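You operate a simulated robot arm through the tools that you are given. There is no shell and no other tool. Be economical: measure what you need, move in short steps, check, and stop when the job is done.

Carry out the task below with a simulated robot arm. There is one attempt and no reset: what you move stays moved.

JOB
Rinse the foam out of the bath with the shower head, run from the blue tap.
Fine: lever before tap; spray inside the bath; head back in its cradle, tap off, shower lever back; no puddle on the floor.

The check looks at the end state, three seconds after you hand in, the way a careful person would. Anything else that was tipped, shoved, dropped, spilled or broken makes it a failure.

ROBOT AND FRAMES
A 7-joint arm with a two-finger parallel gripper, fixed in place. Base frame: the origin is at the foot of the arm, x ahead of it, y to its left, z up. Readings come in mm, rad, newtons and seconds.
With the tool pointing down near the work surface it reaches from about 420 to 900 mm from the base axis. Its first joint turns from -2.007 to 2.007 rad. Payload 3.91 kg.
The TCP is the grasp point between the finger pads, 30 mm short of the fingertips. In the tool frame z runs along the fingers and y along their closing line. The gripper opens to 110 mm. The fingers are 20 mm wide and 10 mm thick; the gripper's body (48 by 112 mm) begins 55 mm behind the TCP.
Orientation is told as [roll, pitch, yaw] about the base's x, y, z axes, in that order, counted from this pose: with the fingers straight down and closing along the base's y, the tool's x points along the base's -x, its y along +y and its z along -z.

CONTROLS
- The arm moves only by the tool jog_arm. Its argument "rows" is a list that holds one entry, the list of rows, each a list of 6 numbers: the shift along the tool's x, y, z in units of 50 mm (1.0 is 50 mm), then the turn, a rotation vector about the tool's x, y, z in units of 8 degrees (1.0 is 8 degrees). In form: [[[dx, dy, dz, wx, wy, wz], ...]]. A call has 1 to 8 rows; each row shifts and turns the commanded pose from where the row before left it, along the tool's axes as they then stand. "fingers" is the opening, from 0 (shut) to 1 (fully open), set as the call begins (left out, the last holds). A call with a number of a shift or a turn outside -1 to 1 is refused whole. Each row takes 0.2 s and may step no farther than 50 mm and 0.15 rad from the row before; otherwise, or with a gripper value out of range, the whole call is refused. A pose out of reach is approached as far as the arm can. The call stops where the force on the tool passes 90 N (or 10 N more than at its start, if that is more) or the arm is blocked; 0.2 s more then pass. The fingers move at their own pace (about 153 mm/s each) and stop on an object; they squeeze with about 25 N. The grip force told is the motor's: it shows also when the fingers shut on nothing. Time passes only in rows, and 0.2 s behind the last, so rows that do not move let the fingers close. It gives the time, the measured TCP pose, the force on the tool (base axes), the opening and the grip force at its end, in the units of the frame above (readings bear some noise), with the torque about the TCP (base axes, N m) and any sound that the robot's microphone picked up.
- Cameras (640 x 400 px; columns grow to the right, rows downward): "scene" is fixed at [51.1, -650.5, 1182.6]; the picture's right is [0.51, -0.86, 0.00], its down [-0.56, -0.33, -0.76] and it looks along [0.65, 0.38, -0.65] (base axes); focal length 372 px, centre (320, 200). "wrist" rides on the gripper at [72, 17, -103] in the tool frame; the picture's right is [-0.23, 0.97, 0.00], its down [-0.76, -0.18, -0.62] and it looks along [-0.61, -0.14, 0.78] (tool axes); focal length 222 px, centre (320, 200). There is no depth. A picture from a camera that has moved, and an enlarged one, comes with that camera's place and axes in the base frame and with its lens.
- grab_frame(camera): a new picture of that camera. It takes no simulated time.
- move_column(by): slides the trunk up (or, below 0, down) by that many mm; the arm rides with it, the base frame stays. It gives what a move gives, with no picture.
- enlarge(camera, box): a new picture of the part [left, top, right, bottom] of that camera's present view, enlarged. It takes no simulated time.
- sign_off(): hands the job in; it is judged then, once.

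Work in short steps. Places have to be worked out from the pictures, the camera data and where the tool is seen: move nearer, look again, correct. Check each grasp and each placing, and mend what went wrong. You have 120 turns and 84 pictures in all, those below and enlarged ones among them. Open the gripper and draw the arm clear of the work before you hand the job in, unless the task says otherwise; then end with one line.

The tools are called after "Request:" by a JSON object that holds its "op" and its "data". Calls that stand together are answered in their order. jog_arm: Moves the arm, as the interface text tells. Its arguments: {"type":"object","properties":{"rows":{"type":"array","items":{"type":"array","items":{"type":"array","items":{"type":"number"}}}},"fingers":{"type":"number"}},"required":["rows"]} The other tools are called the same way: move_column (by) slides the trunk up or down; grab_frame (camera) takes a picture; enlarge (camera, box) takes an enlarged picture of a part of a camera's view; sign_off () hands the job in.

At the start:

```text
t: 0.0
tcp_pos: [196.4, -464.8, 963.3]
tcp_rot: [0.0, -0.001, 0.0]
contact_force: [0.0, 0.1, -0.2]
ft_torque: [-0.02, 0.01, 0.02]
gripper_width: 110.0
grip_force: 0.1
trunk travel left (down, up): [-550.0, 440.0]
```

scene: 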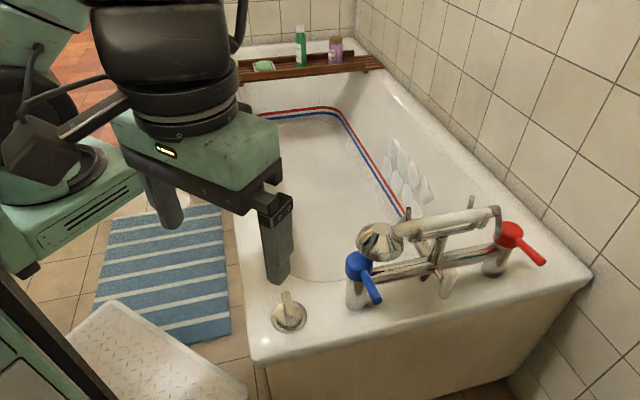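
wrist: 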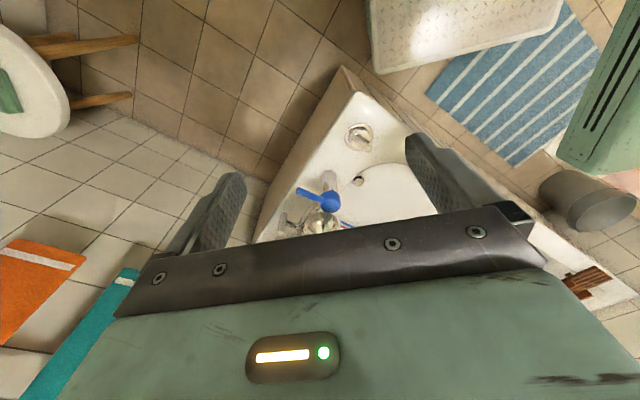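

I start by looking closely at the tap fixture and the bath.

Request:
{"op": "enlarge", "data": {"camera": "scene", "box": [240, 180, 580, 392]}}

Request:
{"op": "enlarge", "data": {"camera": "scene", "box": [220, 20, 480, 182]}}

Request:
{"op": "enlarge", "data": {"camera": "wrist", "box": [240, 60, 480, 250]}}

```text
1.88 times, centred on (410, 286) of scene
camera zoom: at [51.1, -650.5, 1182.6], right [0.51, -0.86, 0.0], down [-0.56, -0.33, -0.76], along [0.65, 0.38, -0.65], focal length 699 px, centre (151, 38)
```

zoom: 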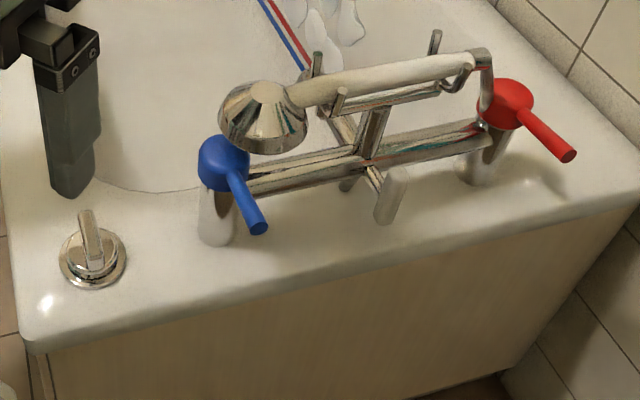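

```text
2.46 times, centred on (350, 101) of scene
camera zoom: at [51.1, -650.5, 1182.6], right [0.51, -0.86, 0.0], down [-0.56, -0.33, -0.76], along [0.65, 0.38, -0.65], focal length 915 px, centre (246, 444)
```

zoom: 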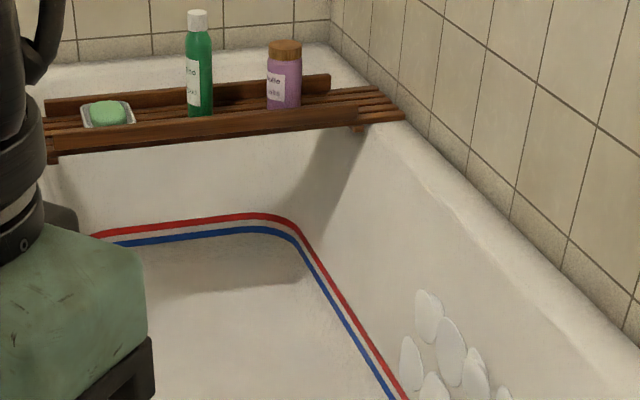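

```text
2.11 times, centred on (360, 155) of wrist
camera zoom: at [124.0, -448.5, 1067.1], right [0.23, 0.97, 0.0], down [0.76, -0.18, 0.62], along [0.61, -0.14, -0.78], focal length 468 px, centre (236, 295)
```

zoom: 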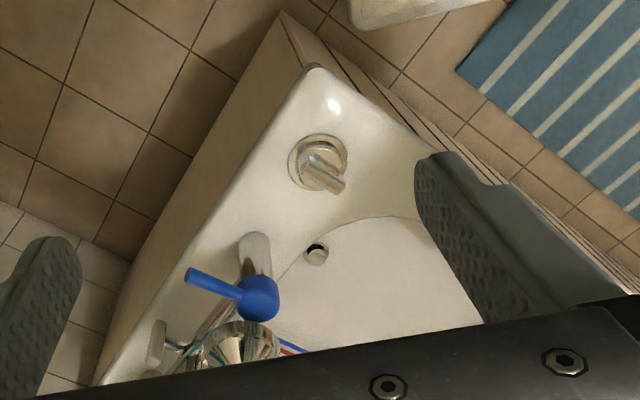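

The knob on the corner deck works out at about (353,-406,562). The blue tap hub is at (452,-496,661) with its handle tip at (392,-559,675), and the shower head is near (462,-526,734). The bath lies at 45°. I'll move the wrist camera outside the tap end for a closer look.

Request:
{"op": "jog_arm", "data": {"rows": [[[-0.416, -0.7, 0.1, 0, 0, 0], [-0.416, -0.7, 0.1, 0, 0, 0], [-0.416, -0.7, 0.1, 0, 0, -0.94], [0, 0, 0, 0, 0, -0.94], [0, 0, 0, 0, 0, -0.94], [0, 0, 0, 0, 0, -0.94], [0, 0, 0, 0, 0, -0.94], [0, 0, 0, 0, 0, -0.94]]]}}

Request:
{"op": "grab_frame", "data": {"camera": "wrist"}}

Request:
{"op": "grab_frame", "data": {"camera": "scene"}}

```text
t: 1.8
tcp_pos: [258.8, -570.7, 949.0]
tcp_rot: [0.0, 0.0, 0.788]
contact_force: [-0.8, 0.4, -0.1]
ft_torque: [-0.04, 0.03, -0.01]
gripper_width: 110.0
grip_force: 0.1
trunk travel left (down, up): [-550.0, 440.0]
```

```text
78 pictures are left
camera wrist: at [195.8, -610.1, 1052.7], right [-0.53, 0.85, 0.0], down [0.66, 0.42, 0.62], along [0.53, 0.33, -0.78], focal length 222 px, centre (320, 200)
```

wrist: 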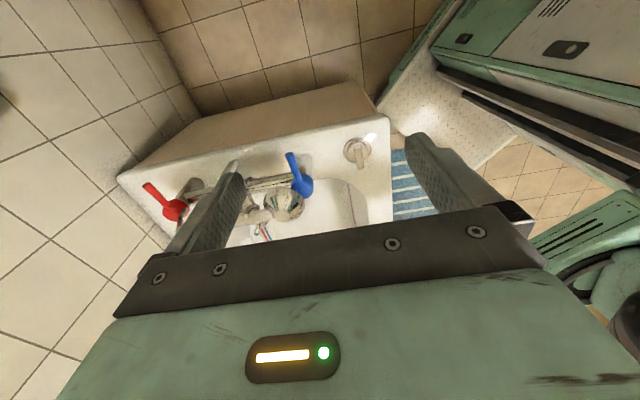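

```text
77 pictures are left
```

scene: 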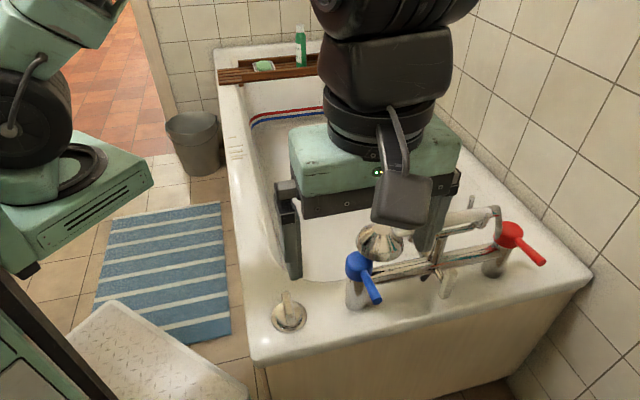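

Request:
{"op": "enlarge", "data": {"camera": "wrist", "box": [120, 120, 400, 260]}}

```text
2.29 times, centred on (260, 190) of wrist
camera zoom: at [195.8, -610.1, 1052.7], right [-0.53, 0.85, 0.0], down [0.66, 0.42, 0.62], along [0.53, 0.33, -0.78], focal length 508 px, centre (457, 223)
```

zoom: 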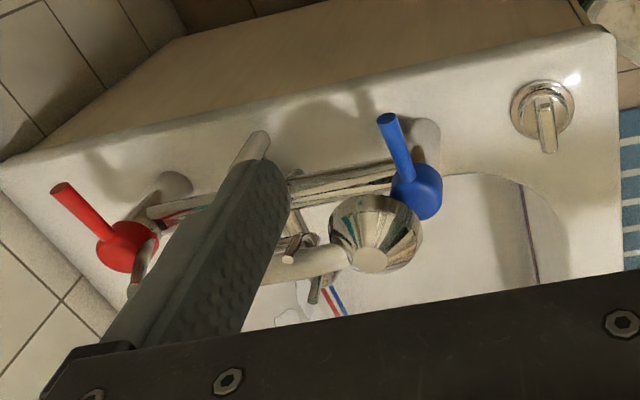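

The head hangs face down over the deck (v≈65 mm from the end), not over the basin, so opening the tap with it cradled would spray the deck. I'll shift sideways along the fixture and lower for a clear view of levers and hose.

Request:
{"op": "jog_arm", "data": {"rows": [[[0, -0.85, 0.4, 0, 0, 0], [0, -0.85, 0.4, 0, 0, 0], [0, -0.85, 0.4, 0, 0, 0], [0.3, -0.4, 0.4, 0, 0, 0]]]}}

Request:
{"op": "grab_frame", "data": {"camera": "wrist"}}

Request:
{"op": "enlarge", "data": {"camera": "wrist", "box": [200, 80, 440, 240]}}

```text
t: 2.8
tcp_pos: [350.1, -682.0, 868.7]
tcp_rot: [0.0, 0.0, 0.788]
contact_force: [0.0, 0.1, -0.1]
ft_torque: [0.0, -0.02, 0.0]
gripper_width: 109.7
grip_force: 0.0
trunk travel left (down, up): [-550.0, 440.0]
```

```text
75 pictures are left
camera wrist: at [287.1, -722.4, 971.6], right [-0.53, 0.85, 0.0], down [0.66, 0.41, 0.62], along [0.53, 0.33, -0.78], focal length 222 px, centre (320, 200)
```

wrist: 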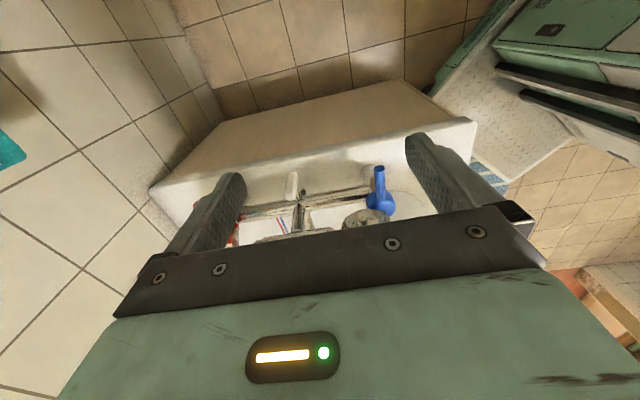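

```text
2.50 times, centred on (320, 160) of wrist
camera zoom: at [287.1, -722.4, 971.6], right [-0.53, 0.85, 0.0], down [0.66, 0.41, 0.62], along [0.53, 0.33, -0.78], focal length 555 px, centre (320, 300)
```

zoom: 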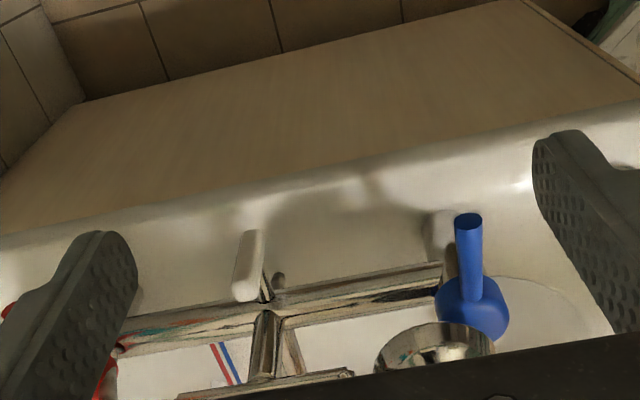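

The mixer centre carries a white lever hanging down on an outward stem. It runs from about (520,-641,660) to (510,-646,606), and it is probably the shower diverter. I'll tilt the tool and go lower to confirm this and see the hose.

Request:
{"op": "jog_arm", "data": {"rows": [[[0.5, 0, 0.5, 0, -1, 0], [0.5, 0, 0.5, 0, -1, 0], [0.5, 0, 0.5, 0, -1, 0], [0.2, 0, 0.5, 0, -0.6, 0]]]}}

Request:
{"op": "grab_frame", "data": {"camera": "wrist"}}

Request:
{"op": "enlarge", "data": {"camera": "wrist", "box": [200, 80, 440, 240]}}

```text
t: 3.8
tcp_pos: [308.5, -728.2, 756.7]
tcp_rot: [-0.003, -0.504, 0.788]
contact_force: [0.4, 0.7, -0.7]
ft_torque: [-0.02, -0.01, 0.01]
gripper_width: 110.2
grip_force: 0.1
trunk travel left (down, up): [-550.0, 440.0]
```

```text
73 pictures are left
camera wrist: at [216.8, -797.1, 812.5], right [-0.55, 0.83, 0.11], down [0.38, 0.13, 0.91], along [0.74, 0.54, -0.39], focal length 222 px, centre (320, 200)
```

wrist: 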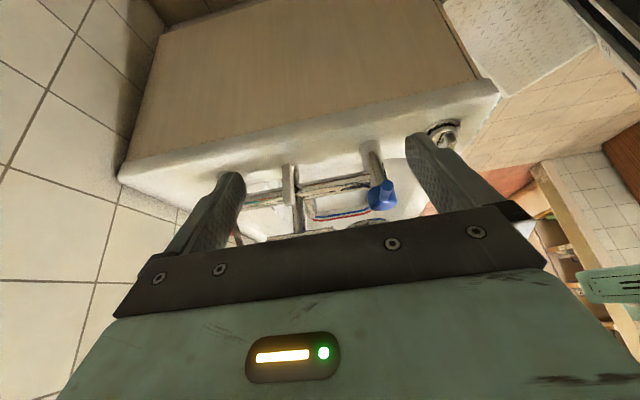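

```text
2.50 times, centred on (320, 160) of wrist
camera zoom: at [216.8, -797.1, 812.5], right [-0.55, 0.83, 0.11], down [0.38, 0.13, 0.91], along [0.74, 0.54, -0.39], focal length 555 px, centre (320, 300)
```

zoom: 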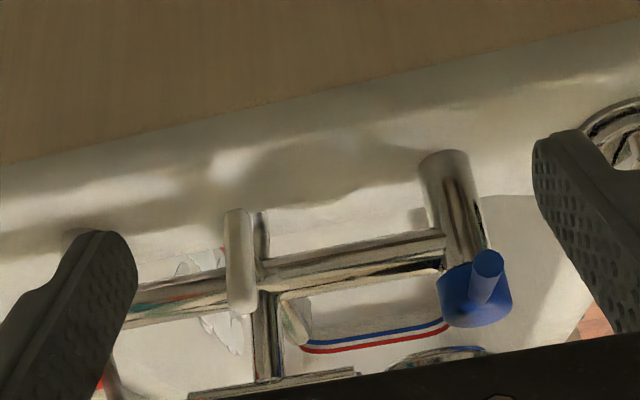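

Request:
{"op": "enlarge", "data": {"camera": "scene", "box": [340, 180, 560, 310]}}

```text
2.91 times, centred on (450, 245) of scene
camera zoom: at [51.1, -650.5, 1182.6], right [0.51, -0.86, 0.0], down [-0.56, -0.33, -0.76], along [0.65, 0.38, -0.65], focal length 1081 px, centre (-58, 69)
```

zoom: 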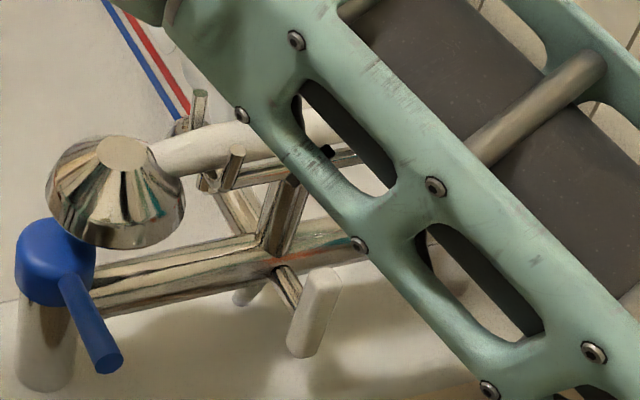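

The lever is confirmed at the mixer's centre, hanging straight down. I'll move in with half-open fingers so they straddle it, stopping short first to check.

Request:
{"op": "jog_arm", "data": {"rows": [[[-0.25, -0.42, 0.5, 0, 0, 0], [-0.25, -0.42, 0.5, 0, 0, 0], [-0.25, -0.42, 0.5, 0, 0, 0], [-0.25, -0.42, 0.5, 0, 0, 0]]], "fingers": 0.55}}

Request:
{"op": "grab_frame", "data": {"camera": "wrist"}}

Request:
{"op": "enlarge", "data": {"camera": "scene", "box": [300, 170, 560, 330]}}

```text
t: 4.8
tcp_pos: [430.8, -724.1, 693.5]
tcp_rot: [-0.001, -0.502, 0.787]
contact_force: [-0.5, 0.1, -0.7]
ft_torque: [-0.01, -0.03, -0.01]
gripper_width: 60.3
grip_force: 0.1
trunk travel left (down, up): [-550.0, 440.0]
```

```text
70 pictures are left
camera wrist: at [339.5, -791.7, 749.0], right [-0.55, 0.83, 0.11], down [0.39, 0.13, 0.91], along [0.74, 0.54, -0.39], focal length 222 px, centre (320, 200)
```

wrist: 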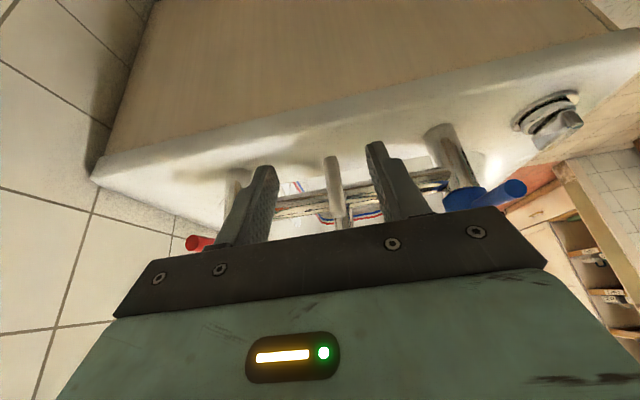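

```text
2.46 times, centred on (430, 250) of scene
camera zoom: at [51.1, -650.5, 1182.6], right [0.51, -0.86, 0.0], down [-0.56, -0.33, -0.76], along [0.65, 0.38, -0.65], focal length 915 px, centre (49, 77)
```

zoom: 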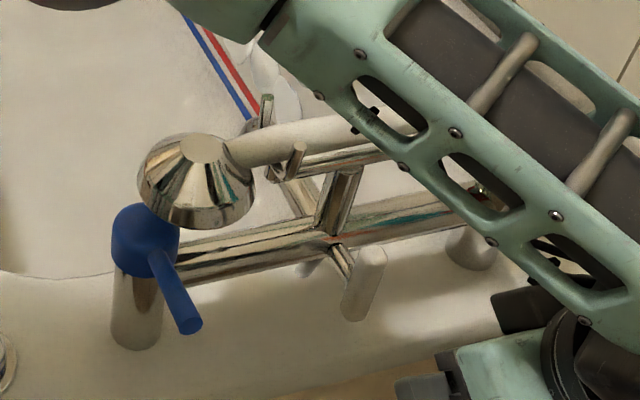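

Lever is centred between the fingers; I advance to straddle it.

Request:
{"op": "jog_arm", "data": {"rows": [[[-0.43, 0, 0.73, 0, 0, 0], [-0.43, 0, 0.73, 0, 0, 0], [-0.43, 0, 0.7, 0, 0, 0]]]}}

Request:
{"op": "grab_frame", "data": {"camera": "wrist"}}

Request:
{"op": "enlarge", "data": {"camera": "scene", "box": [300, 170, 560, 330]}}

```text
t: 5.6
tcp_pos: [508.1, -647.2, 630.7]
tcp_rot: [0.002, -0.502, 0.785]
contact_force: [-0.8, -0.2, 0.4]
ft_torque: [-0.01, -0.04, 0.01]
gripper_width: 60.7
grip_force: 0.0
trunk travel left (down, up): [-550.0, 440.0]
```

```text
68 pictures are left
camera wrist: at [416.6, -715.8, 685.8], right [-0.55, 0.83, 0.11], down [0.39, 0.13, 0.91], along [0.74, 0.54, -0.39], focal length 222 px, centre (320, 200)
```

wrist: 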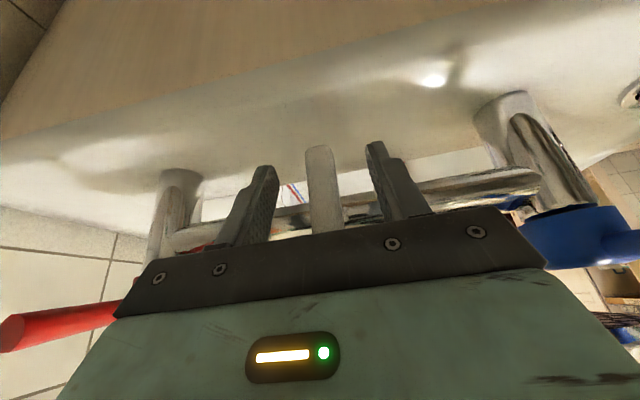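

```text
2.46 times, centred on (430, 250) of scene
camera zoom: at [51.1, -650.5, 1182.6], right [0.51, -0.86, 0.0], down [-0.56, -0.33, -0.76], along [0.65, 0.38, -0.65], focal length 915 px, centre (49, 77)
```

zoom: 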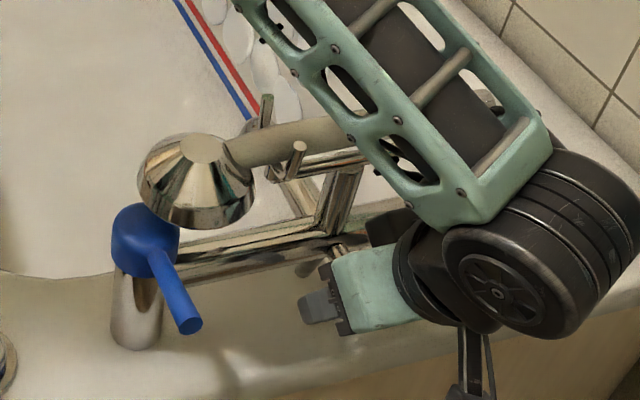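

Straddled. I narrow the fingers around the lever and nudge it gently to one side (-u), watching the force.

Request:
{"op": "jog_arm", "data": {"rows": [[[0, 0, 0, 0, 0, 0], [0, 0, 0, 0, 0, 0], [0, 0.2, 0, 0, 0, 0], [0, 0.2, 0, 0, 0, 0]]], "fingers": 0.3}}

```text
t: 6.6
tcp_pos: [496.9, -635.5, 630.4]
tcp_rot: [-0.011, -0.502, 0.79]
contact_force: [17.9, -26.3, 3.3]
ft_torque: [-0.31, 0.16, -0.4]
gripper_width: 47.9
grip_force: 15.6
trunk travel left (down, up): [-550.0, 440.0]
```

Pushing toward -u meets about 32 N of resistance, so I back off and try +u.

Request:
{"op": "jog_arm", "data": {"rows": [[[0, -0.2, 0, 0, 0, 0], [0, -0.2, 0, 0, 0, 0], [0, -0.15, 0, 0, 0, 0]]]}}

Request:
{"op": "grab_frame", "data": {"camera": "wrist"}}

```text
t: 7.4
tcp_pos: [514.0, -651.0, 629.5]
tcp_rot: [0.003, -0.505, 0.786]
contact_force: [-0.3, 1.0, 0.6]
ft_torque: [-0.04, -0.04, 0.04]
gripper_width: 33.3
grip_force: 0.4
trunk travel left (down, up): [-550.0, 440.0]
```

```text
66 pictures are left
camera wrist: at [422.6, -719.2, 685.3], right [-0.55, 0.83, 0.11], down [0.39, 0.13, 0.91], along [0.74, 0.55, -0.39], focal length 222 px, centre (320, 200)
```

wrist: 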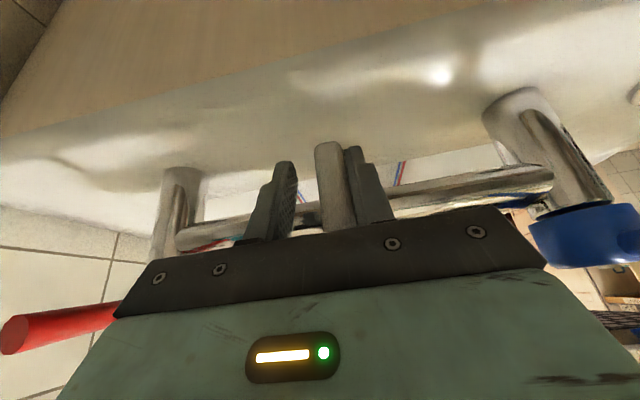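

Request:
{"op": "jog_arm", "data": {"rows": [[[0, -0.15, 0, 0, 0, 0], [0, -0.15, 0, 0, 0, 0]]]}}

```text
t: 8.0
tcp_pos: [523.7, -658.3, 629.3]
tcp_rot: [0.011, -0.505, 0.781]
contact_force: [-25.9, 45.3, 2.2]
ft_torque: [-0.89, -0.81, -0.57]
gripper_width: 57.6
grip_force: 25.3
trunk travel left (down, up): [-550.0, 440.0]
```

Request:
{"op": "grab_frame", "data": {"camera": "wrist"}}

Request:
{"op": "enlarge", "data": {"camera": "scene", "box": [360, 210, 500, 310]}}

```text
65 pictures are left
camera wrist: at [431.4, -728.3, 684.9], right [-0.55, 0.83, 0.12], down [0.39, 0.13, 0.91], along [0.74, 0.55, -0.39], focal length 222 px, centre (320, 200)
```

wrist: 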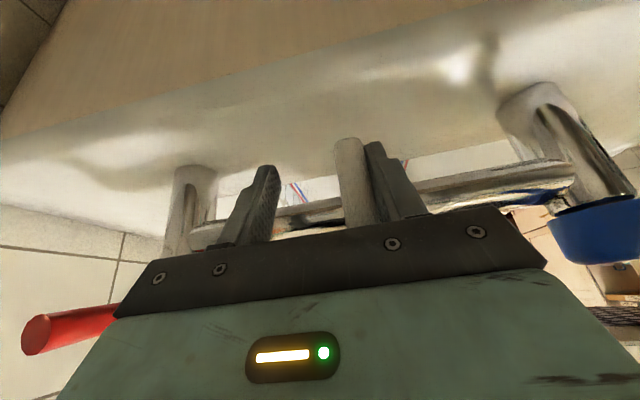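

```text
4.00 times, centred on (430, 260) of scene
camera zoom: at [51.1, -650.5, 1182.6], right [0.51, -0.86, 0.0], down [-0.56, -0.33, -0.76], along [0.65, 0.38, -0.65], focal length 1486 px, centre (-120, -40)
```

zoom: 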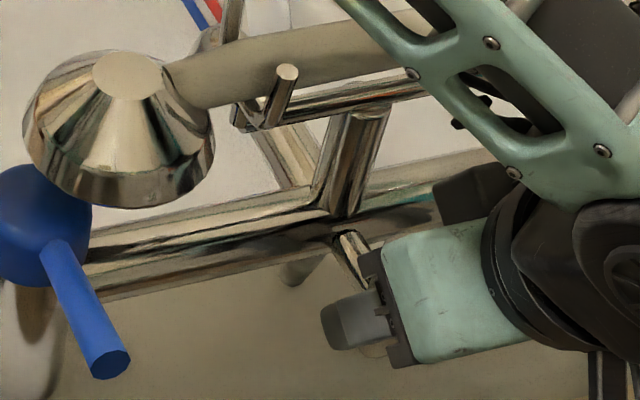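

The lever won't swing sideways in either direction. I recentre, grip its lower end and gently pull it outward, since it may be a lift-out type.

Request:
{"op": "jog_arm", "data": {"rows": [[[0, 0.2, 0, 0, 0, 0], [0, 0.1, 0, 0, 0, 0], [0, 0, 0, 0, 0, 0]]]}}

Request:
{"op": "jog_arm", "data": {"rows": [[[0, 0, 0, 0, 0, 0], [0, 0, 0, 0, 0, 0]]], "fingers": 0}}

Request:
{"op": "grab_frame", "data": {"camera": "wrist"}}

```text
t: 8.8
tcp_pos: [514.8, -653.4, 632.4]
tcp_rot: [-0.004, -0.502, 0.789]
contact_force: [-6.7, 3.5, -1.3]
ft_torque: [-0.03, 0.06, 0.01]
gripper_width: 36.2
grip_force: 2.9
trunk travel left (down, up): [-550.0, 440.0]
```

```text
t: 9.4
tcp_pos: [509.8, -650.1, 631.7]
tcp_rot: [0.007, -0.504, 0.786]
contact_force: [-33.1, 36.8, 12.3]
ft_torque: [-0.23, -0.79, -0.2]
gripper_width: 27.3
grip_force: 25.4
trunk travel left (down, up): [-550.0, 440.0]
```

```text
63 pictures are left
camera wrist: at [419.6, -718.5, 687.0], right [-0.55, 0.83, 0.12], down [0.39, 0.13, 0.91], along [0.74, 0.55, -0.39], focal length 222 px, centre (320, 200)
```

wrist: 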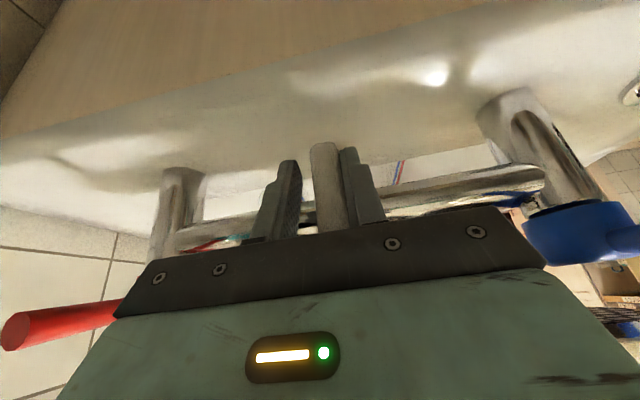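

Request:
{"op": "jog_arm", "data": {"rows": [[[0, 0.12, 0, 0, 0, 0], [0, 0, 0, 0, 0, 0]]]}}

```text
t: 10.0
tcp_pos: [508.0, -646.6, 631.1]
tcp_rot: [0.004, -0.503, 0.787]
contact_force: [-30.3, 26.5, 11.1]
ft_torque: [0.4, -1.08, -0.39]
gripper_width: 18.0
grip_force: 44.9
trunk travel left (down, up): [-550.0, 440.0]
```

Request:
{"op": "jog_arm", "data": {"rows": [[[0, 0.08, 0, 0, 0, 0], [0.1, 0, -0.05, 0, 0, 0], [0.18, 0, -0.1, 0, 0, 0], [0.18, 0, -0.1, 0, 0, 0]]]}}

Request:
{"op": "grab_frame", "data": {"camera": "wrist"}}

```text
t: 11.0
tcp_pos: [489.9, -663.6, 631.0]
tcp_rot: [-0.005, -0.506, 0.79]
contact_force: [18.7, 23.2, -4.3]
ft_torque: [0.44, -0.44, 0.05]
gripper_width: 17.6
grip_force: 45.2
trunk travel left (down, up): [-550.0, 440.0]
```

```text
62 pictures are left
camera wrist: at [399.1, -731.8, 686.2], right [-0.55, 0.83, 0.11], down [0.38, 0.14, 0.91], along [0.74, 0.55, -0.39], focal length 222 px, centre (320, 200)
```

wrist: 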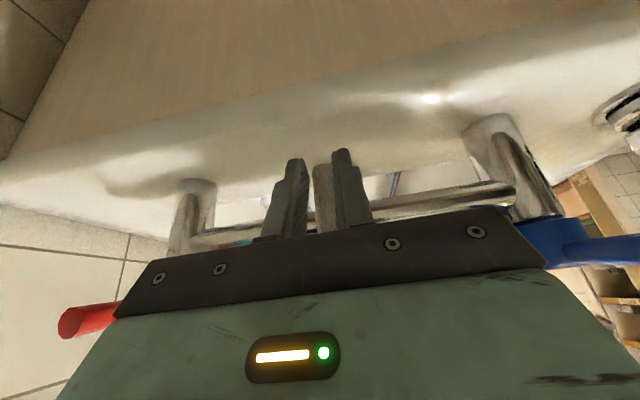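

Request:
{"op": "enlarge", "data": {"camera": "scene", "box": [360, 210, 500, 310]}}

```text
4.00 times, centred on (430, 260) of scene
camera zoom: at [51.1, -650.5, 1182.6], right [0.51, -0.86, 0.0], down [-0.56, -0.33, -0.76], along [0.65, 0.38, -0.65], focal length 1486 px, centre (-120, -40)
```

zoom: 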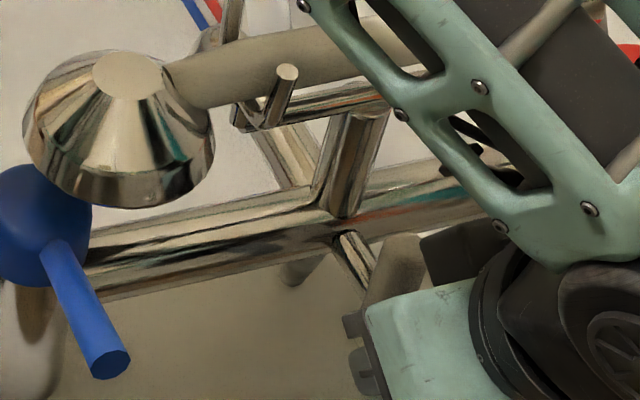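

Request:
{"op": "jog_arm", "data": {"rows": [[[0.2, 0, -0.25, 0, 0, 0], [0.2, 0, -0.3, 0, 0, 0], [0, 0, 0, 0, 0, 0]]]}}

Request:
{"op": "enlarge", "data": {"camera": "scene", "box": [360, 210, 500, 310]}}

Request:
{"op": "grab_frame", "data": {"camera": "wrist"}}

```text
t: 11.8
tcp_pos: [467.0, -685.5, 646.9]
tcp_rot: [0.0, -0.5, 0.785]
contact_force: [0.2, -0.7, 0.4]
ft_torque: [0.02, 0.0, -0.02]
gripper_width: 0.1
grip_force: 37.3
trunk travel left (down, up): [-550.0, 440.0]
```

```text
4.00 times, centred on (430, 260) of scene
camera zoom: at [51.1, -650.5, 1182.6], right [0.51, -0.86, 0.0], down [-0.56, -0.33, -0.76], along [0.65, 0.38, -0.65], focal length 1486 px, centre (-120, -40)
```

zoom: 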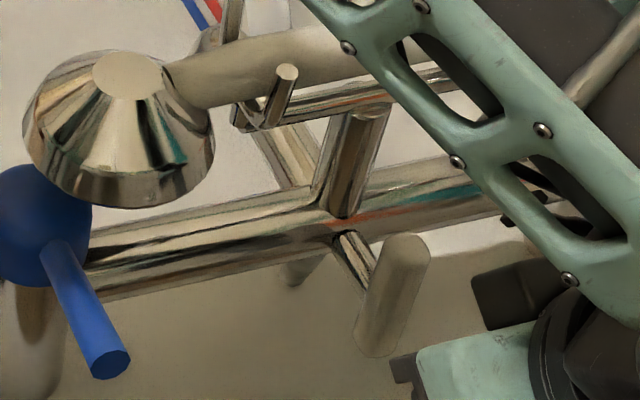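

```text
59 pictures are left
camera wrist: at [375.6, -753.6, 702.9], right [-0.55, 0.83, 0.11], down [0.39, 0.14, 0.91], along [0.74, 0.54, -0.39], focal length 222 px, centre (320, 200)
```

wrist: 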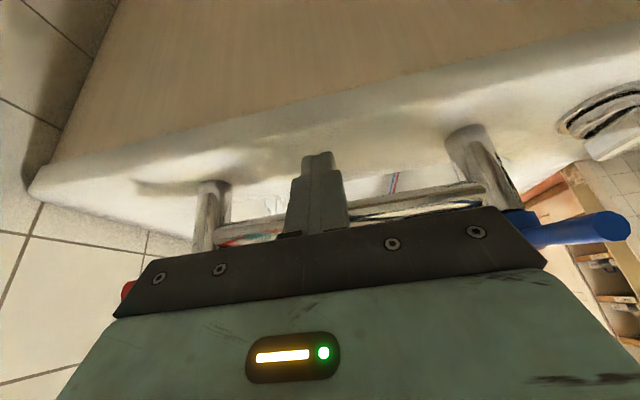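

The grip slid off and the lever is still hanging vertical, so pulling is not its motion. My sideways pushes were soft because the open fingers give way. I'll push with fingers shut, low on the lever, from the +u side toward -u.

Request:
{"op": "jog_arm", "data": {"rows": [[[0, -0.42, 0, 0, 0, 0], [0, -0.42, 0, 0, 0, 0], [-0.32, 0, 0.46, 0, 0, 0], [-0.32, 0, 0.46, 0, 0, 0], [0, 0.15, 0, 0, 0, 0], [0, 0.15, 0, 0, 0, 0]]], "fingers": 0}}

```text
t: 13.2
tcp_pos: [522.8, -667.2, 619.3]
tcp_rot: [-0.001, -0.502, 0.786]
contact_force: [0.8, 0.5, 0.1]
ft_torque: [0.03, -0.02, 0.0]
gripper_width: 0.0
grip_force: 38.4
trunk travel left (down, up): [-550.0, 440.0]
```

Request:
{"op": "jog_arm", "data": {"rows": [[[0, 0.15, 0, 0, 0, 0], [0, 0.15, 0, 0, 0, 0], [0, 0.15, 0, 0, 0, 0]]]}}

```text
t: 13.8
tcp_pos: [521.0, -664.2, 623.3]
tcp_rot: [-0.04, -0.491, 0.803]
contact_force: [17.1, -25.7, -9.0]
ft_torque: [0.02, 0.07, 0.0]
gripper_width: 0.1
grip_force: 37.7
trunk travel left (down, up): [-550.0, 440.0]
stopped in row 3: the force on the tool passed its limit at 103 N (the readings are from after the stop); the commanded pose is now the measured one
```

-u is a hard stop (103 N). I go round and try +u with closed fingers.

Request:
{"op": "jog_arm", "data": {"rows": [[[0, -0.1, 0, 0.3, -0.1, 0.1], [0.32, 0, -0.46, 0, 0, 0], [0.32, 0, -0.46, 0, 0, 0], [0, 0.5, 0, 0, 0, 0], [0, 0.5, 0, 0, 0, 0], [-0.32, 0, 0.46, 0, 0, 0], [-0.32, 0, 0.5, 0, 0, 0]]]}}

Request:
{"op": "grab_frame", "data": {"camera": "wrist"}}

```text
t: 15.4
tcp_pos: [486.8, -628.5, 619.1]
tcp_rot: [-0.066, -0.51, 0.784]
contact_force: [0.1, -0.5, 0.2]
ft_torque: [-0.01, 0.01, -0.01]
gripper_width: 0.1
grip_force: 37.2
trunk travel left (down, up): [-550.0, 440.0]
```

```text
58 pictures are left
camera wrist: at [389.6, -691.6, 672.1], right [-0.52, 0.85, 0.06], down [0.35, 0.15, 0.92], along [0.78, 0.5, -0.38], focal length 222 px, centre (320, 200)
```

wrist: 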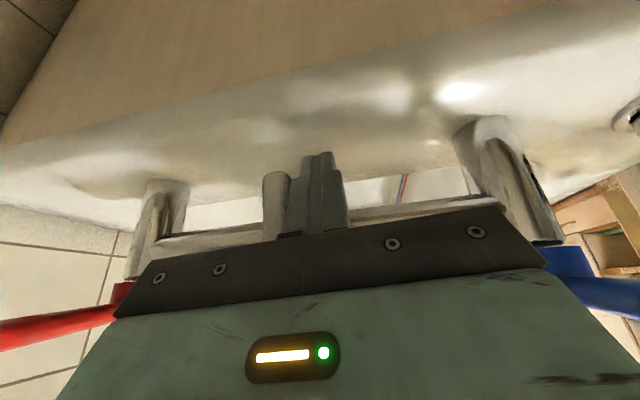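

Request:
{"op": "jog_arm", "data": {"rows": [[[0, -0.1, 0, -0.5, 0, 0], [0, -0.12, 0, 0, 0, 0], [0, -0.12, 0, 0, 0, 0]]]}}

```text
t: 16.2
tcp_pos: [488.0, -631.1, 615.0]
tcp_rot: [0.041, -0.515, 0.769]
contact_force: [-21.0, 29.2, 13.3]
ft_torque: [-0.78, -0.56, 0.06]
gripper_width: 0.2
grip_force: 37.8
trunk travel left (down, up): [-550.0, 440.0]
stopped in row 3: the force on the tool passed its limit at 103 N (the readings are from after the stop); the commanded pose is now the measured one
```

Neither direction moves, so this lever isn't a side swing. I back away and look more closely at both candidates: this piece and the corner knob.

Request:
{"op": "jog_arm", "data": {"rows": [[[0, 0.1, 0, 0.5, 0, 0], [0.5, 0, -0.7, 0, 0, 0], [0.5, 0, -0.7, 0, 0, 0], [0.5, 0, -0.7, 0, 0, 0]]]}}

Request:
{"op": "enlarge", "data": {"camera": "scene", "box": [400, 230, 500, 310]}}

Request:
{"op": "enlarge", "data": {"camera": "scene", "box": [250, 270, 340, 340]}}

Request:
{"op": "enlarge", "data": {"camera": "wrist", "box": [220, 80, 420, 230]}}

```text
t: 17.2
tcp_pos: [402.9, -712.8, 672.2]
tcp_rot: [-0.037, -0.514, 0.775]
contact_force: [-0.2, -0.3, -0.1]
ft_torque: [0.01, 0.04, 0.02]
gripper_width: 0.1
grip_force: 37.6
trunk travel left (down, up): [-550.0, 440.0]
```

```text
5.00 times, centred on (450, 270) of scene
camera zoom: at [51.1, -650.5, 1182.6], right [0.51, -0.86, 0.0], down [-0.56, -0.33, -0.76], along [0.65, 0.38, -0.65], focal length 1858 px, centre (-330, -150)
```

zoom: 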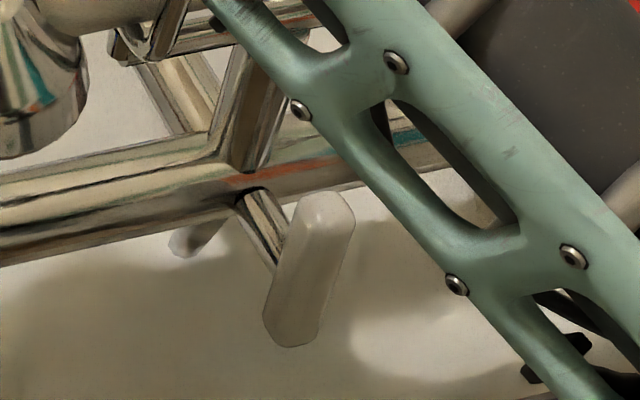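

```text
5.71 times, centred on (295, 305) of scene
camera zoom: at [51.1, -650.5, 1182.6], right [0.51, -0.86, 0.0], down [-0.56, -0.33, -0.76], along [0.65, 0.38, -0.65], focal length 2123 px, centre (463, -400)
```

zoom: 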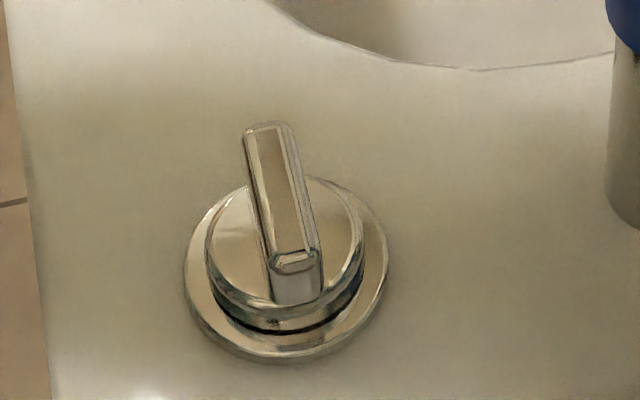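

```text
2.67 times, centred on (320, 155) of wrist
camera zoom: at [307.8, -779.4, 725.0], right [-0.53, 0.85, 0.08], down [0.36, 0.14, 0.92], along [0.77, 0.52, -0.38], focal length 592 px, centre (320, 320)
```

zoom: 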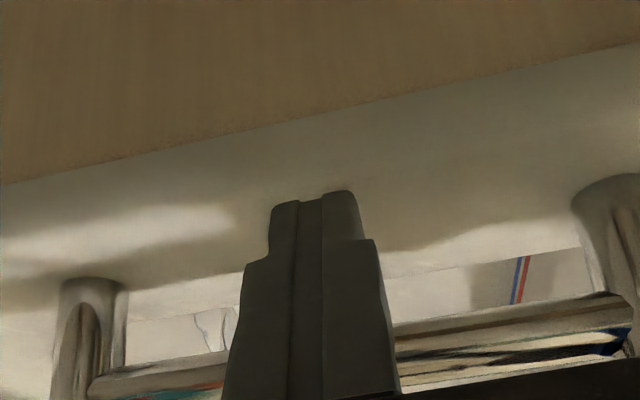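

Still unclear. I test pushing the white lever inward (+v) near its lower end with closed fingers.

Request:
{"op": "jog_arm", "data": {"rows": [[[-0.3, -0.58, 0.3, -0.23, 0, 0], [-0.5, 0, 0.6, 0, 0, 0], [-0.54, 0, 0.63, 0, 0, 0], [-0.13, 0, 0.07, 0, 0, 0], [-0.13, 0, 0.07, 0, 0, 0], [-0.13, 0, 0.07, 0, 0, 0]]]}}

Request:
{"op": "enlarge", "data": {"camera": "scene", "box": [380, 230, 480, 310]}}

```text
t: 18.6
tcp_pos: [488.5, -665.7, 639.7]
tcp_rot: [-0.014, -0.473, 0.754]
contact_force: [-14.0, -24.3, -3.1]
ft_torque: [-0.52, 0.41, -0.17]
gripper_width: 0.0
grip_force: 38.1
trunk travel left (down, up): [-550.0, 440.0]
stopped in row 6: the force on the tool passed its limit at 94 N (the readings are from after the stop); the commanded pose is now the measured one
```

```text
5.00 times, centred on (430, 270) of scene
camera zoom: at [51.1, -650.5, 1182.6], right [0.51, -0.86, 0.0], down [-0.56, -0.33, -0.76], along [0.65, 0.38, -0.65], focal length 1858 px, centre (-230, -150)
```

zoom: 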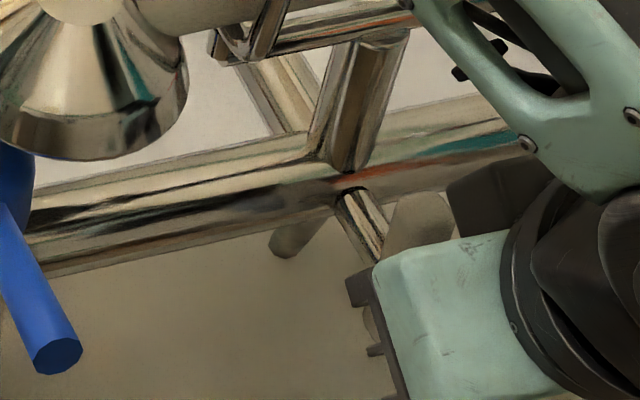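

It is blocked inward too. In the zoom, though, the stem joins this lever near its middle (z≈633), so my fingers, lying along it, pressed right at the pivot. I'll push only its upper end sideways (tip at z≈650), starting from the -u side.

Request:
{"op": "jog_arm", "data": {"rows": [[[0.71, 0, -0.36, 0, 0, 0], [-0.33, 0.54, -0.64, 0, 0, 0], [-0.55, 0, 0.28, 0, 0, 0], [-0.55, 0, 0.28, 0, 0, 0]]]}}

Request:
{"op": "enlarge", "data": {"camera": "scene", "box": [380, 210, 500, 300]}}

Request:
{"op": "grab_frame", "data": {"camera": "wrist"}}

```text
t: 19.6
tcp_pos: [486.6, -627.9, 672.3]
tcp_rot: [-0.012, -0.481, 0.757]
contact_force: [-0.2, 0.7, 0.1]
ft_torque: [0.0, 0.03, -0.01]
gripper_width: 0.0
grip_force: 38.2
trunk travel left (down, up): [-550.0, 440.0]
```

```text
4.44 times, centred on (440, 255) of scene
camera zoom: at [51.1, -650.5, 1182.6], right [0.51, -0.86, 0.0], down [-0.56, -0.33, -0.76], along [0.65, 0.38, -0.65], focal length 1651 px, centre (-213, -44)
```

zoom: 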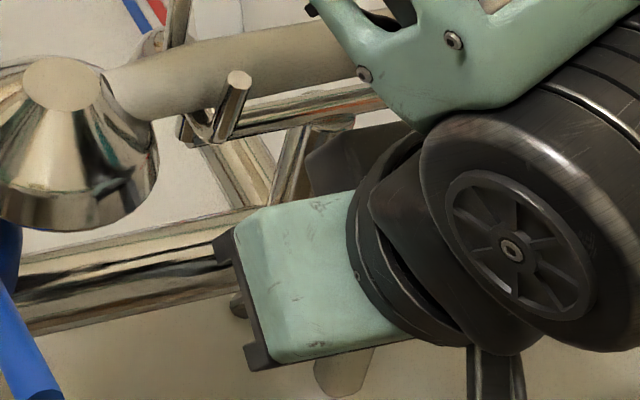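

```text
52 pictures are left
camera wrist: at [392.1, -691.5, 730.4], right [-0.52, 0.85, 0.09], down [0.4, 0.14, 0.91], along [0.76, 0.51, -0.41], focal length 222 px, centre (320, 200)
```

wrist: 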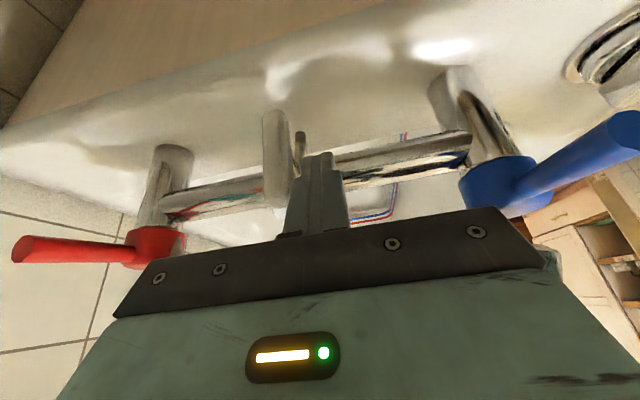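

Request:
{"op": "jog_arm", "data": {"rows": [[[0, -0.1, 0, 0, 0, 0], [0, -0.12, 0, 0, 0, 0], [0, -0.12, 0, 0, 0, 0], [0, -0.1, 0, 0, 0, 0]]]}}

Request:
{"op": "grab_frame", "data": {"camera": "wrist"}}

```text
t: 20.4
tcp_pos: [490.6, -630.8, 672.4]
tcp_rot: [0.028, -0.491, 0.743]
contact_force: [-22.3, 36.9, 22.4]
ft_torque: [-0.2, -0.35, 0.42]
gripper_width: 0.0
grip_force: 37.0
trunk travel left (down, up): [-550.0, 440.0]
stopped in row 4: the force on the tool passed its limit at 99 N (the readings are from after the stop); the commanded pose is now the measured one
```

```text
51 pictures are left
camera wrist: at [398.8, -697.7, 729.8], right [-0.52, 0.84, 0.13], down [0.41, 0.11, 0.9], along [0.75, 0.53, -0.41], focal length 222 px, centre (320, 200)
```

wrist: 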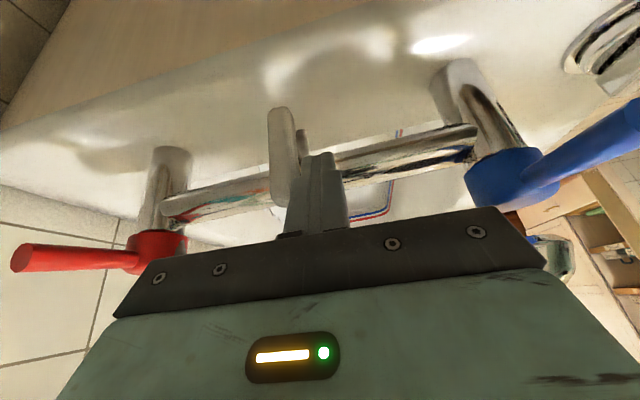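

Blocked as well. One remaining rotation: push the upper end toward -u.

Request:
{"op": "jog_arm", "data": {"rows": [[[0, 0.1, 0, 0.25, 0, 0], [-0.33, 0, -0.65, 0, 0, 0], [0, -0.6, 0, 0, 0, 0], [0, -0.57, 0, 0, 0, 0], [0.33, 0, 0.65, 0, 0, 0], [0, 0.12, 0, 0, 0, 0], [0, 0.12, 0, 0, 0, 0], [0, 0.12, 0, 0, 0, 0]]]}}

Request:
{"op": "grab_frame", "data": {"camera": "wrist"}}

```text
t: 22.2
tcp_pos: [517.1, -660.9, 672.1]
tcp_rot: [-0.014, -0.489, 0.745]
contact_force: [1.4, -0.8, 1.1]
ft_torque: [-0.02, 0.02, 0.01]
gripper_width: 0.1
grip_force: 37.4
trunk travel left (down, up): [-550.0, 440.0]
```

```text
50 pictures are left
camera wrist: at [422.2, -723.6, 728.9], right [-0.51, 0.86, 0.09], down [0.39, 0.13, 0.91], along [0.77, 0.5, -0.4], focal length 222 px, centre (320, 200)
```

wrist: 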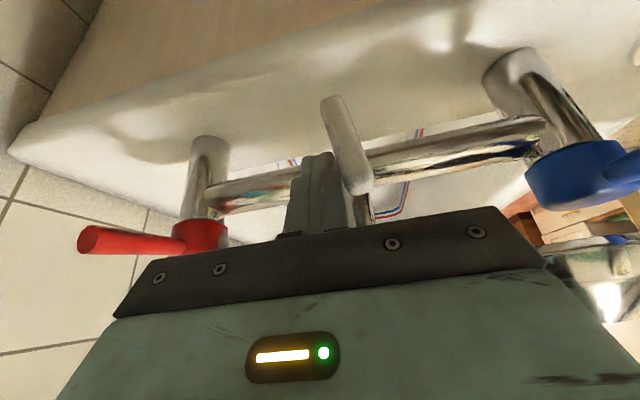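

It rotates freely that way. I continue pushing the upper end toward -u.

Request:
{"op": "jog_arm", "data": {"rows": [[[0, 0.15, 0, 0, 0, 0], [0, 0.15, 0, 0, 0, 0], [0, 0.15, 0, 0, 0, 0]]]}}

Request:
{"op": "grab_frame", "data": {"camera": "wrist"}}

```text
t: 23.0
tcp_pos: [501.2, -641.8, 672.5]
tcp_rot: [-0.015, -0.488, 0.746]
contact_force: [-0.9, 0.1, -0.1]
ft_torque: [-0.01, 0.0, 0.0]
gripper_width: 0.0
grip_force: 37.2
trunk travel left (down, up): [-550.0, 440.0]
```

```text
49 pictures are left
camera wrist: at [406.6, -705.7, 728.4], right [-0.51, 0.86, 0.09], down [0.39, 0.13, 0.91], along [0.77, 0.5, -0.4], focal length 222 px, centre (320, 200)
```

wrist: 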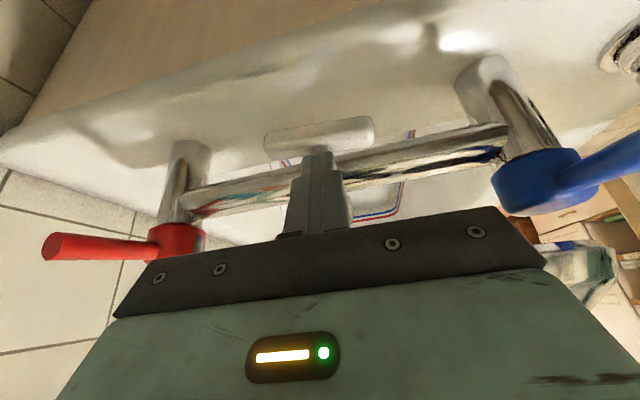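

The lever snapped to horizontal (90°), which I take to be the shower position. I retreat up and out, level the tool and turn it to grip across the shower handle.

Request:
{"op": "jog_arm", "data": {"rows": [[[0.5, 0, -0.8, 0, 0, 0], [0.5, 0, -0.8, 0, 0, 0], [0.4, 0, -0.9, 0, 0, 0], [0, 0, -0.9, 0, 0.9, 0], [0, 0, -0.9, 0, 0.9, 0], [0, 0, -0.9, 0, 0.9, 0], [0, 0, -0.5, 0, 0.8, 0]]]}}

Request:
{"op": "jog_arm", "data": {"rows": [[[0, 0, 0, 0, 0, 1], [0, 0, 0, 0, 0, 1], [0, 0, 0, 0, 0, 1], [0, 0, 0, 0, 0, 1], [0, 0, 0, 0, 0, 1], [0, 0, 0, 0, 0, 1], [0, 0, 0, 0, 0, 1], [0, 0, 0, 0, 0, 1]]], "fingers": 1}}

Request:
{"op": "jog_arm", "data": {"rows": [[[0, 0, 0, 0, 0, 1], [0, 0, 0, 0, 0, 1], [0, 0, 0, 0, 0, 0.97]]]}}

Request:
{"op": "grab_frame", "data": {"camera": "wrist"}}

Request:
{"op": "enlarge", "data": {"camera": "scene", "box": [340, 180, 560, 310]}}

```text
t: 24.6
tcp_pos: [373.8, -758.9, 901.0]
tcp_rot: [-0.013, 0.002, 0.737]
contact_force: [-0.2, 0.3, 0.1]
ft_torque: [0.03, -0.01, 0.03]
gripper_width: 0.0
grip_force: 38.3
trunk travel left (down, up): [-550.0, 440.0]
```

```text
t: 26.4
tcp_pos: [374.0, -756.8, 898.9]
tcp_rot: [-0.008, -0.012, -0.379]
contact_force: [0.4, 0.3, -0.3]
ft_torque: [0.02, 0.02, 0.01]
gripper_width: 110.0
grip_force: 0.1
trunk travel left (down, up): [-550.0, 440.0]
```

```text
t: 27.2
tcp_pos: [373.4, -755.5, 899.2]
tcp_rot: [-0.002, -0.014, -0.796]
contact_force: [0.4, -0.8, 0.2]
ft_torque: [0.0, -0.01, 0.02]
gripper_width: 109.8
grip_force: 0.1
trunk travel left (down, up): [-550.0, 440.0]
```

```text
48 pictures are left
camera wrist: at [334.6, -691.5, 1001.5], right [0.85, 0.52, 0.0], down [0.4, -0.66, 0.63], along [0.33, -0.54, -0.77], focal length 222 px, centre (320, 200)
```

wrist: 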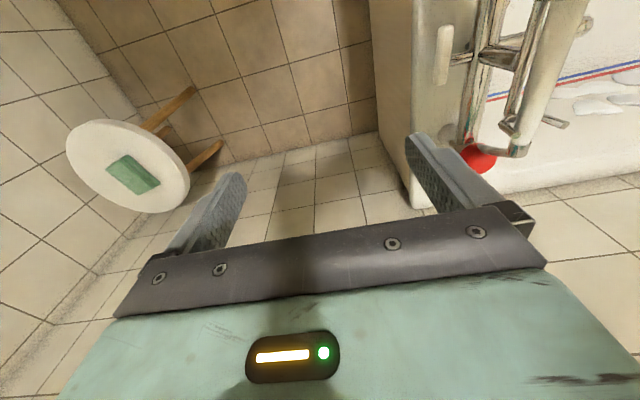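

```text
2.91 times, centred on (450, 245) of scene
camera zoom: at [51.1, -650.5, 1182.6], right [0.51, -0.86, 0.0], down [-0.56, -0.33, -0.76], along [0.65, 0.38, -0.65], focal length 1081 px, centre (-58, 69)
```

zoom: 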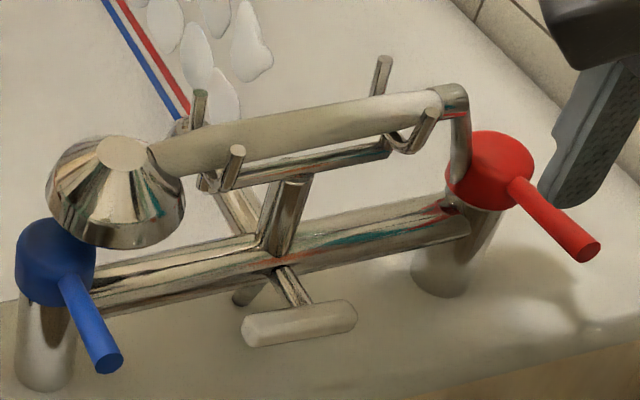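

Clear view now: the lever is horizontal, and the handle rests in two forks with its axis at about v≈55, z≈760. I move the open gripper over the handle's middle at a safe height.

Request:
{"op": "jog_arm", "data": {"rows": [[[0, 0.875, 0, 0, 0, 0], [0, 0.875, 0, 0, 0, 0], [0, 0.875, 0, 0, 0, 0], [0, 0.875, 0, 0, 0, 0], [0, 0.875, 0, 0, 0, 0]]]}}

Request:
{"op": "grab_frame", "data": {"camera": "wrist"}}

Request:
{"op": "enlarge", "data": {"camera": "wrist", "box": [200, 60, 440, 240]}}

```text
t: 28.4
tcp_pos: [530.2, -603.7, 903.0]
tcp_rot: [-0.003, -0.015, -0.797]
contact_force: [-0.1, -1.0, -0.1]
ft_torque: [0.01, -0.01, -0.02]
gripper_width: 110.1
grip_force: 0.0
trunk travel left (down, up): [-550.0, 440.0]
```

```text
46 pictures are left
camera wrist: at [491.1, -539.1, 1004.2], right [0.85, 0.52, 0.0], down [0.4, -0.66, 0.63], along [0.33, -0.54, -0.77], focal length 222 px, centre (320, 200)
```

wrist: 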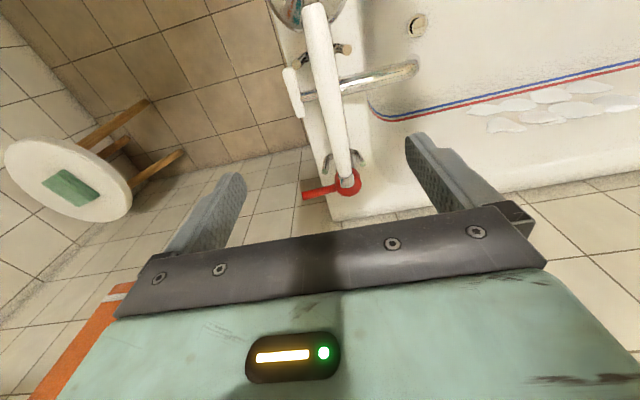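

```text
2.22 times, centred on (320, 150) of wrist
camera zoom: at [491.1, -539.1, 1004.2], right [0.85, 0.52, 0.0], down [0.4, -0.66, 0.63], along [0.33, -0.54, -0.77], focal length 494 px, centre (320, 311)
```

zoom: 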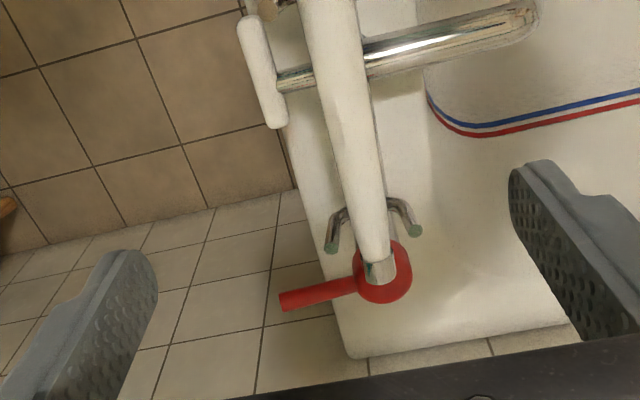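

The spout reaches over the bath and the foam is on the far wall. Triangulation puts the handle axis at v≈70, z≈748, with forks at u≈294 and 419. I descend astride the handle at u≈345.

Request:
{"op": "jog_arm", "data": {"rows": [[[-0.15, 0.28, 0.5, 0, 0.1, 0], [0, 0, 0.8, 0, 0, 0], [0, 0, 0.8, 0, 0, 0], [0, 0, 0.5, 0, 0, 0]]]}}

Request:
{"op": "grab_frame", "data": {"camera": "wrist"}}

Request:
{"op": "enlarge", "data": {"camera": "scene", "box": [340, 150, 560, 290]}}

```text
t: 29.4
tcp_pos: [545.7, -595.9, 769.4]
tcp_rot: [-0.001, -0.001, -0.793]
contact_force: [-0.7, -0.1, 0.7]
ft_torque: [0.06, -0.06, -0.04]
gripper_width: 110.0
grip_force: 0.0
trunk travel left (down, up): [-550.0, 440.0]
```

```text
44 pictures are left
camera wrist: at [507.7, -532.8, 873.0], right [0.85, 0.52, 0.0], down [0.41, -0.67, 0.62], along [0.32, -0.53, -0.78], focal length 222 px, centre (320, 200)
```

wrist: 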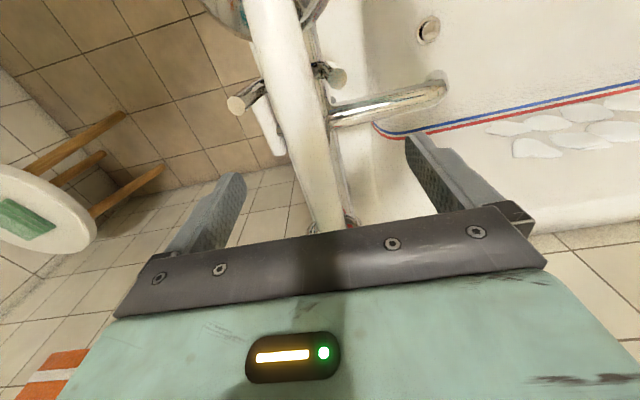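

```text
2.86 times, centred on (450, 220) of scene
camera zoom: at [51.1, -650.5, 1182.6], right [0.51, -0.86, 0.0], down [-0.56, -0.33, -0.76], along [0.65, 0.38, -0.65], focal length 1062 px, centre (-51, 143)
```

zoom: 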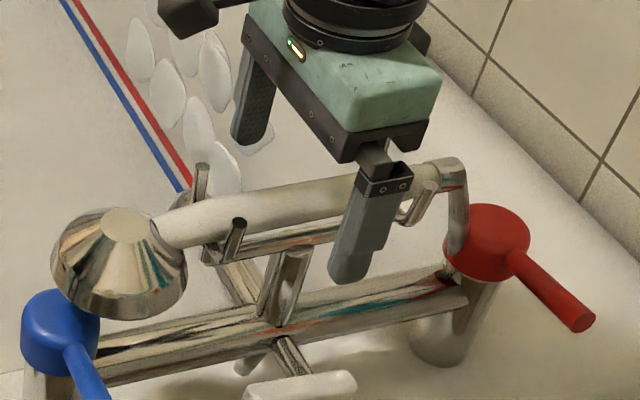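

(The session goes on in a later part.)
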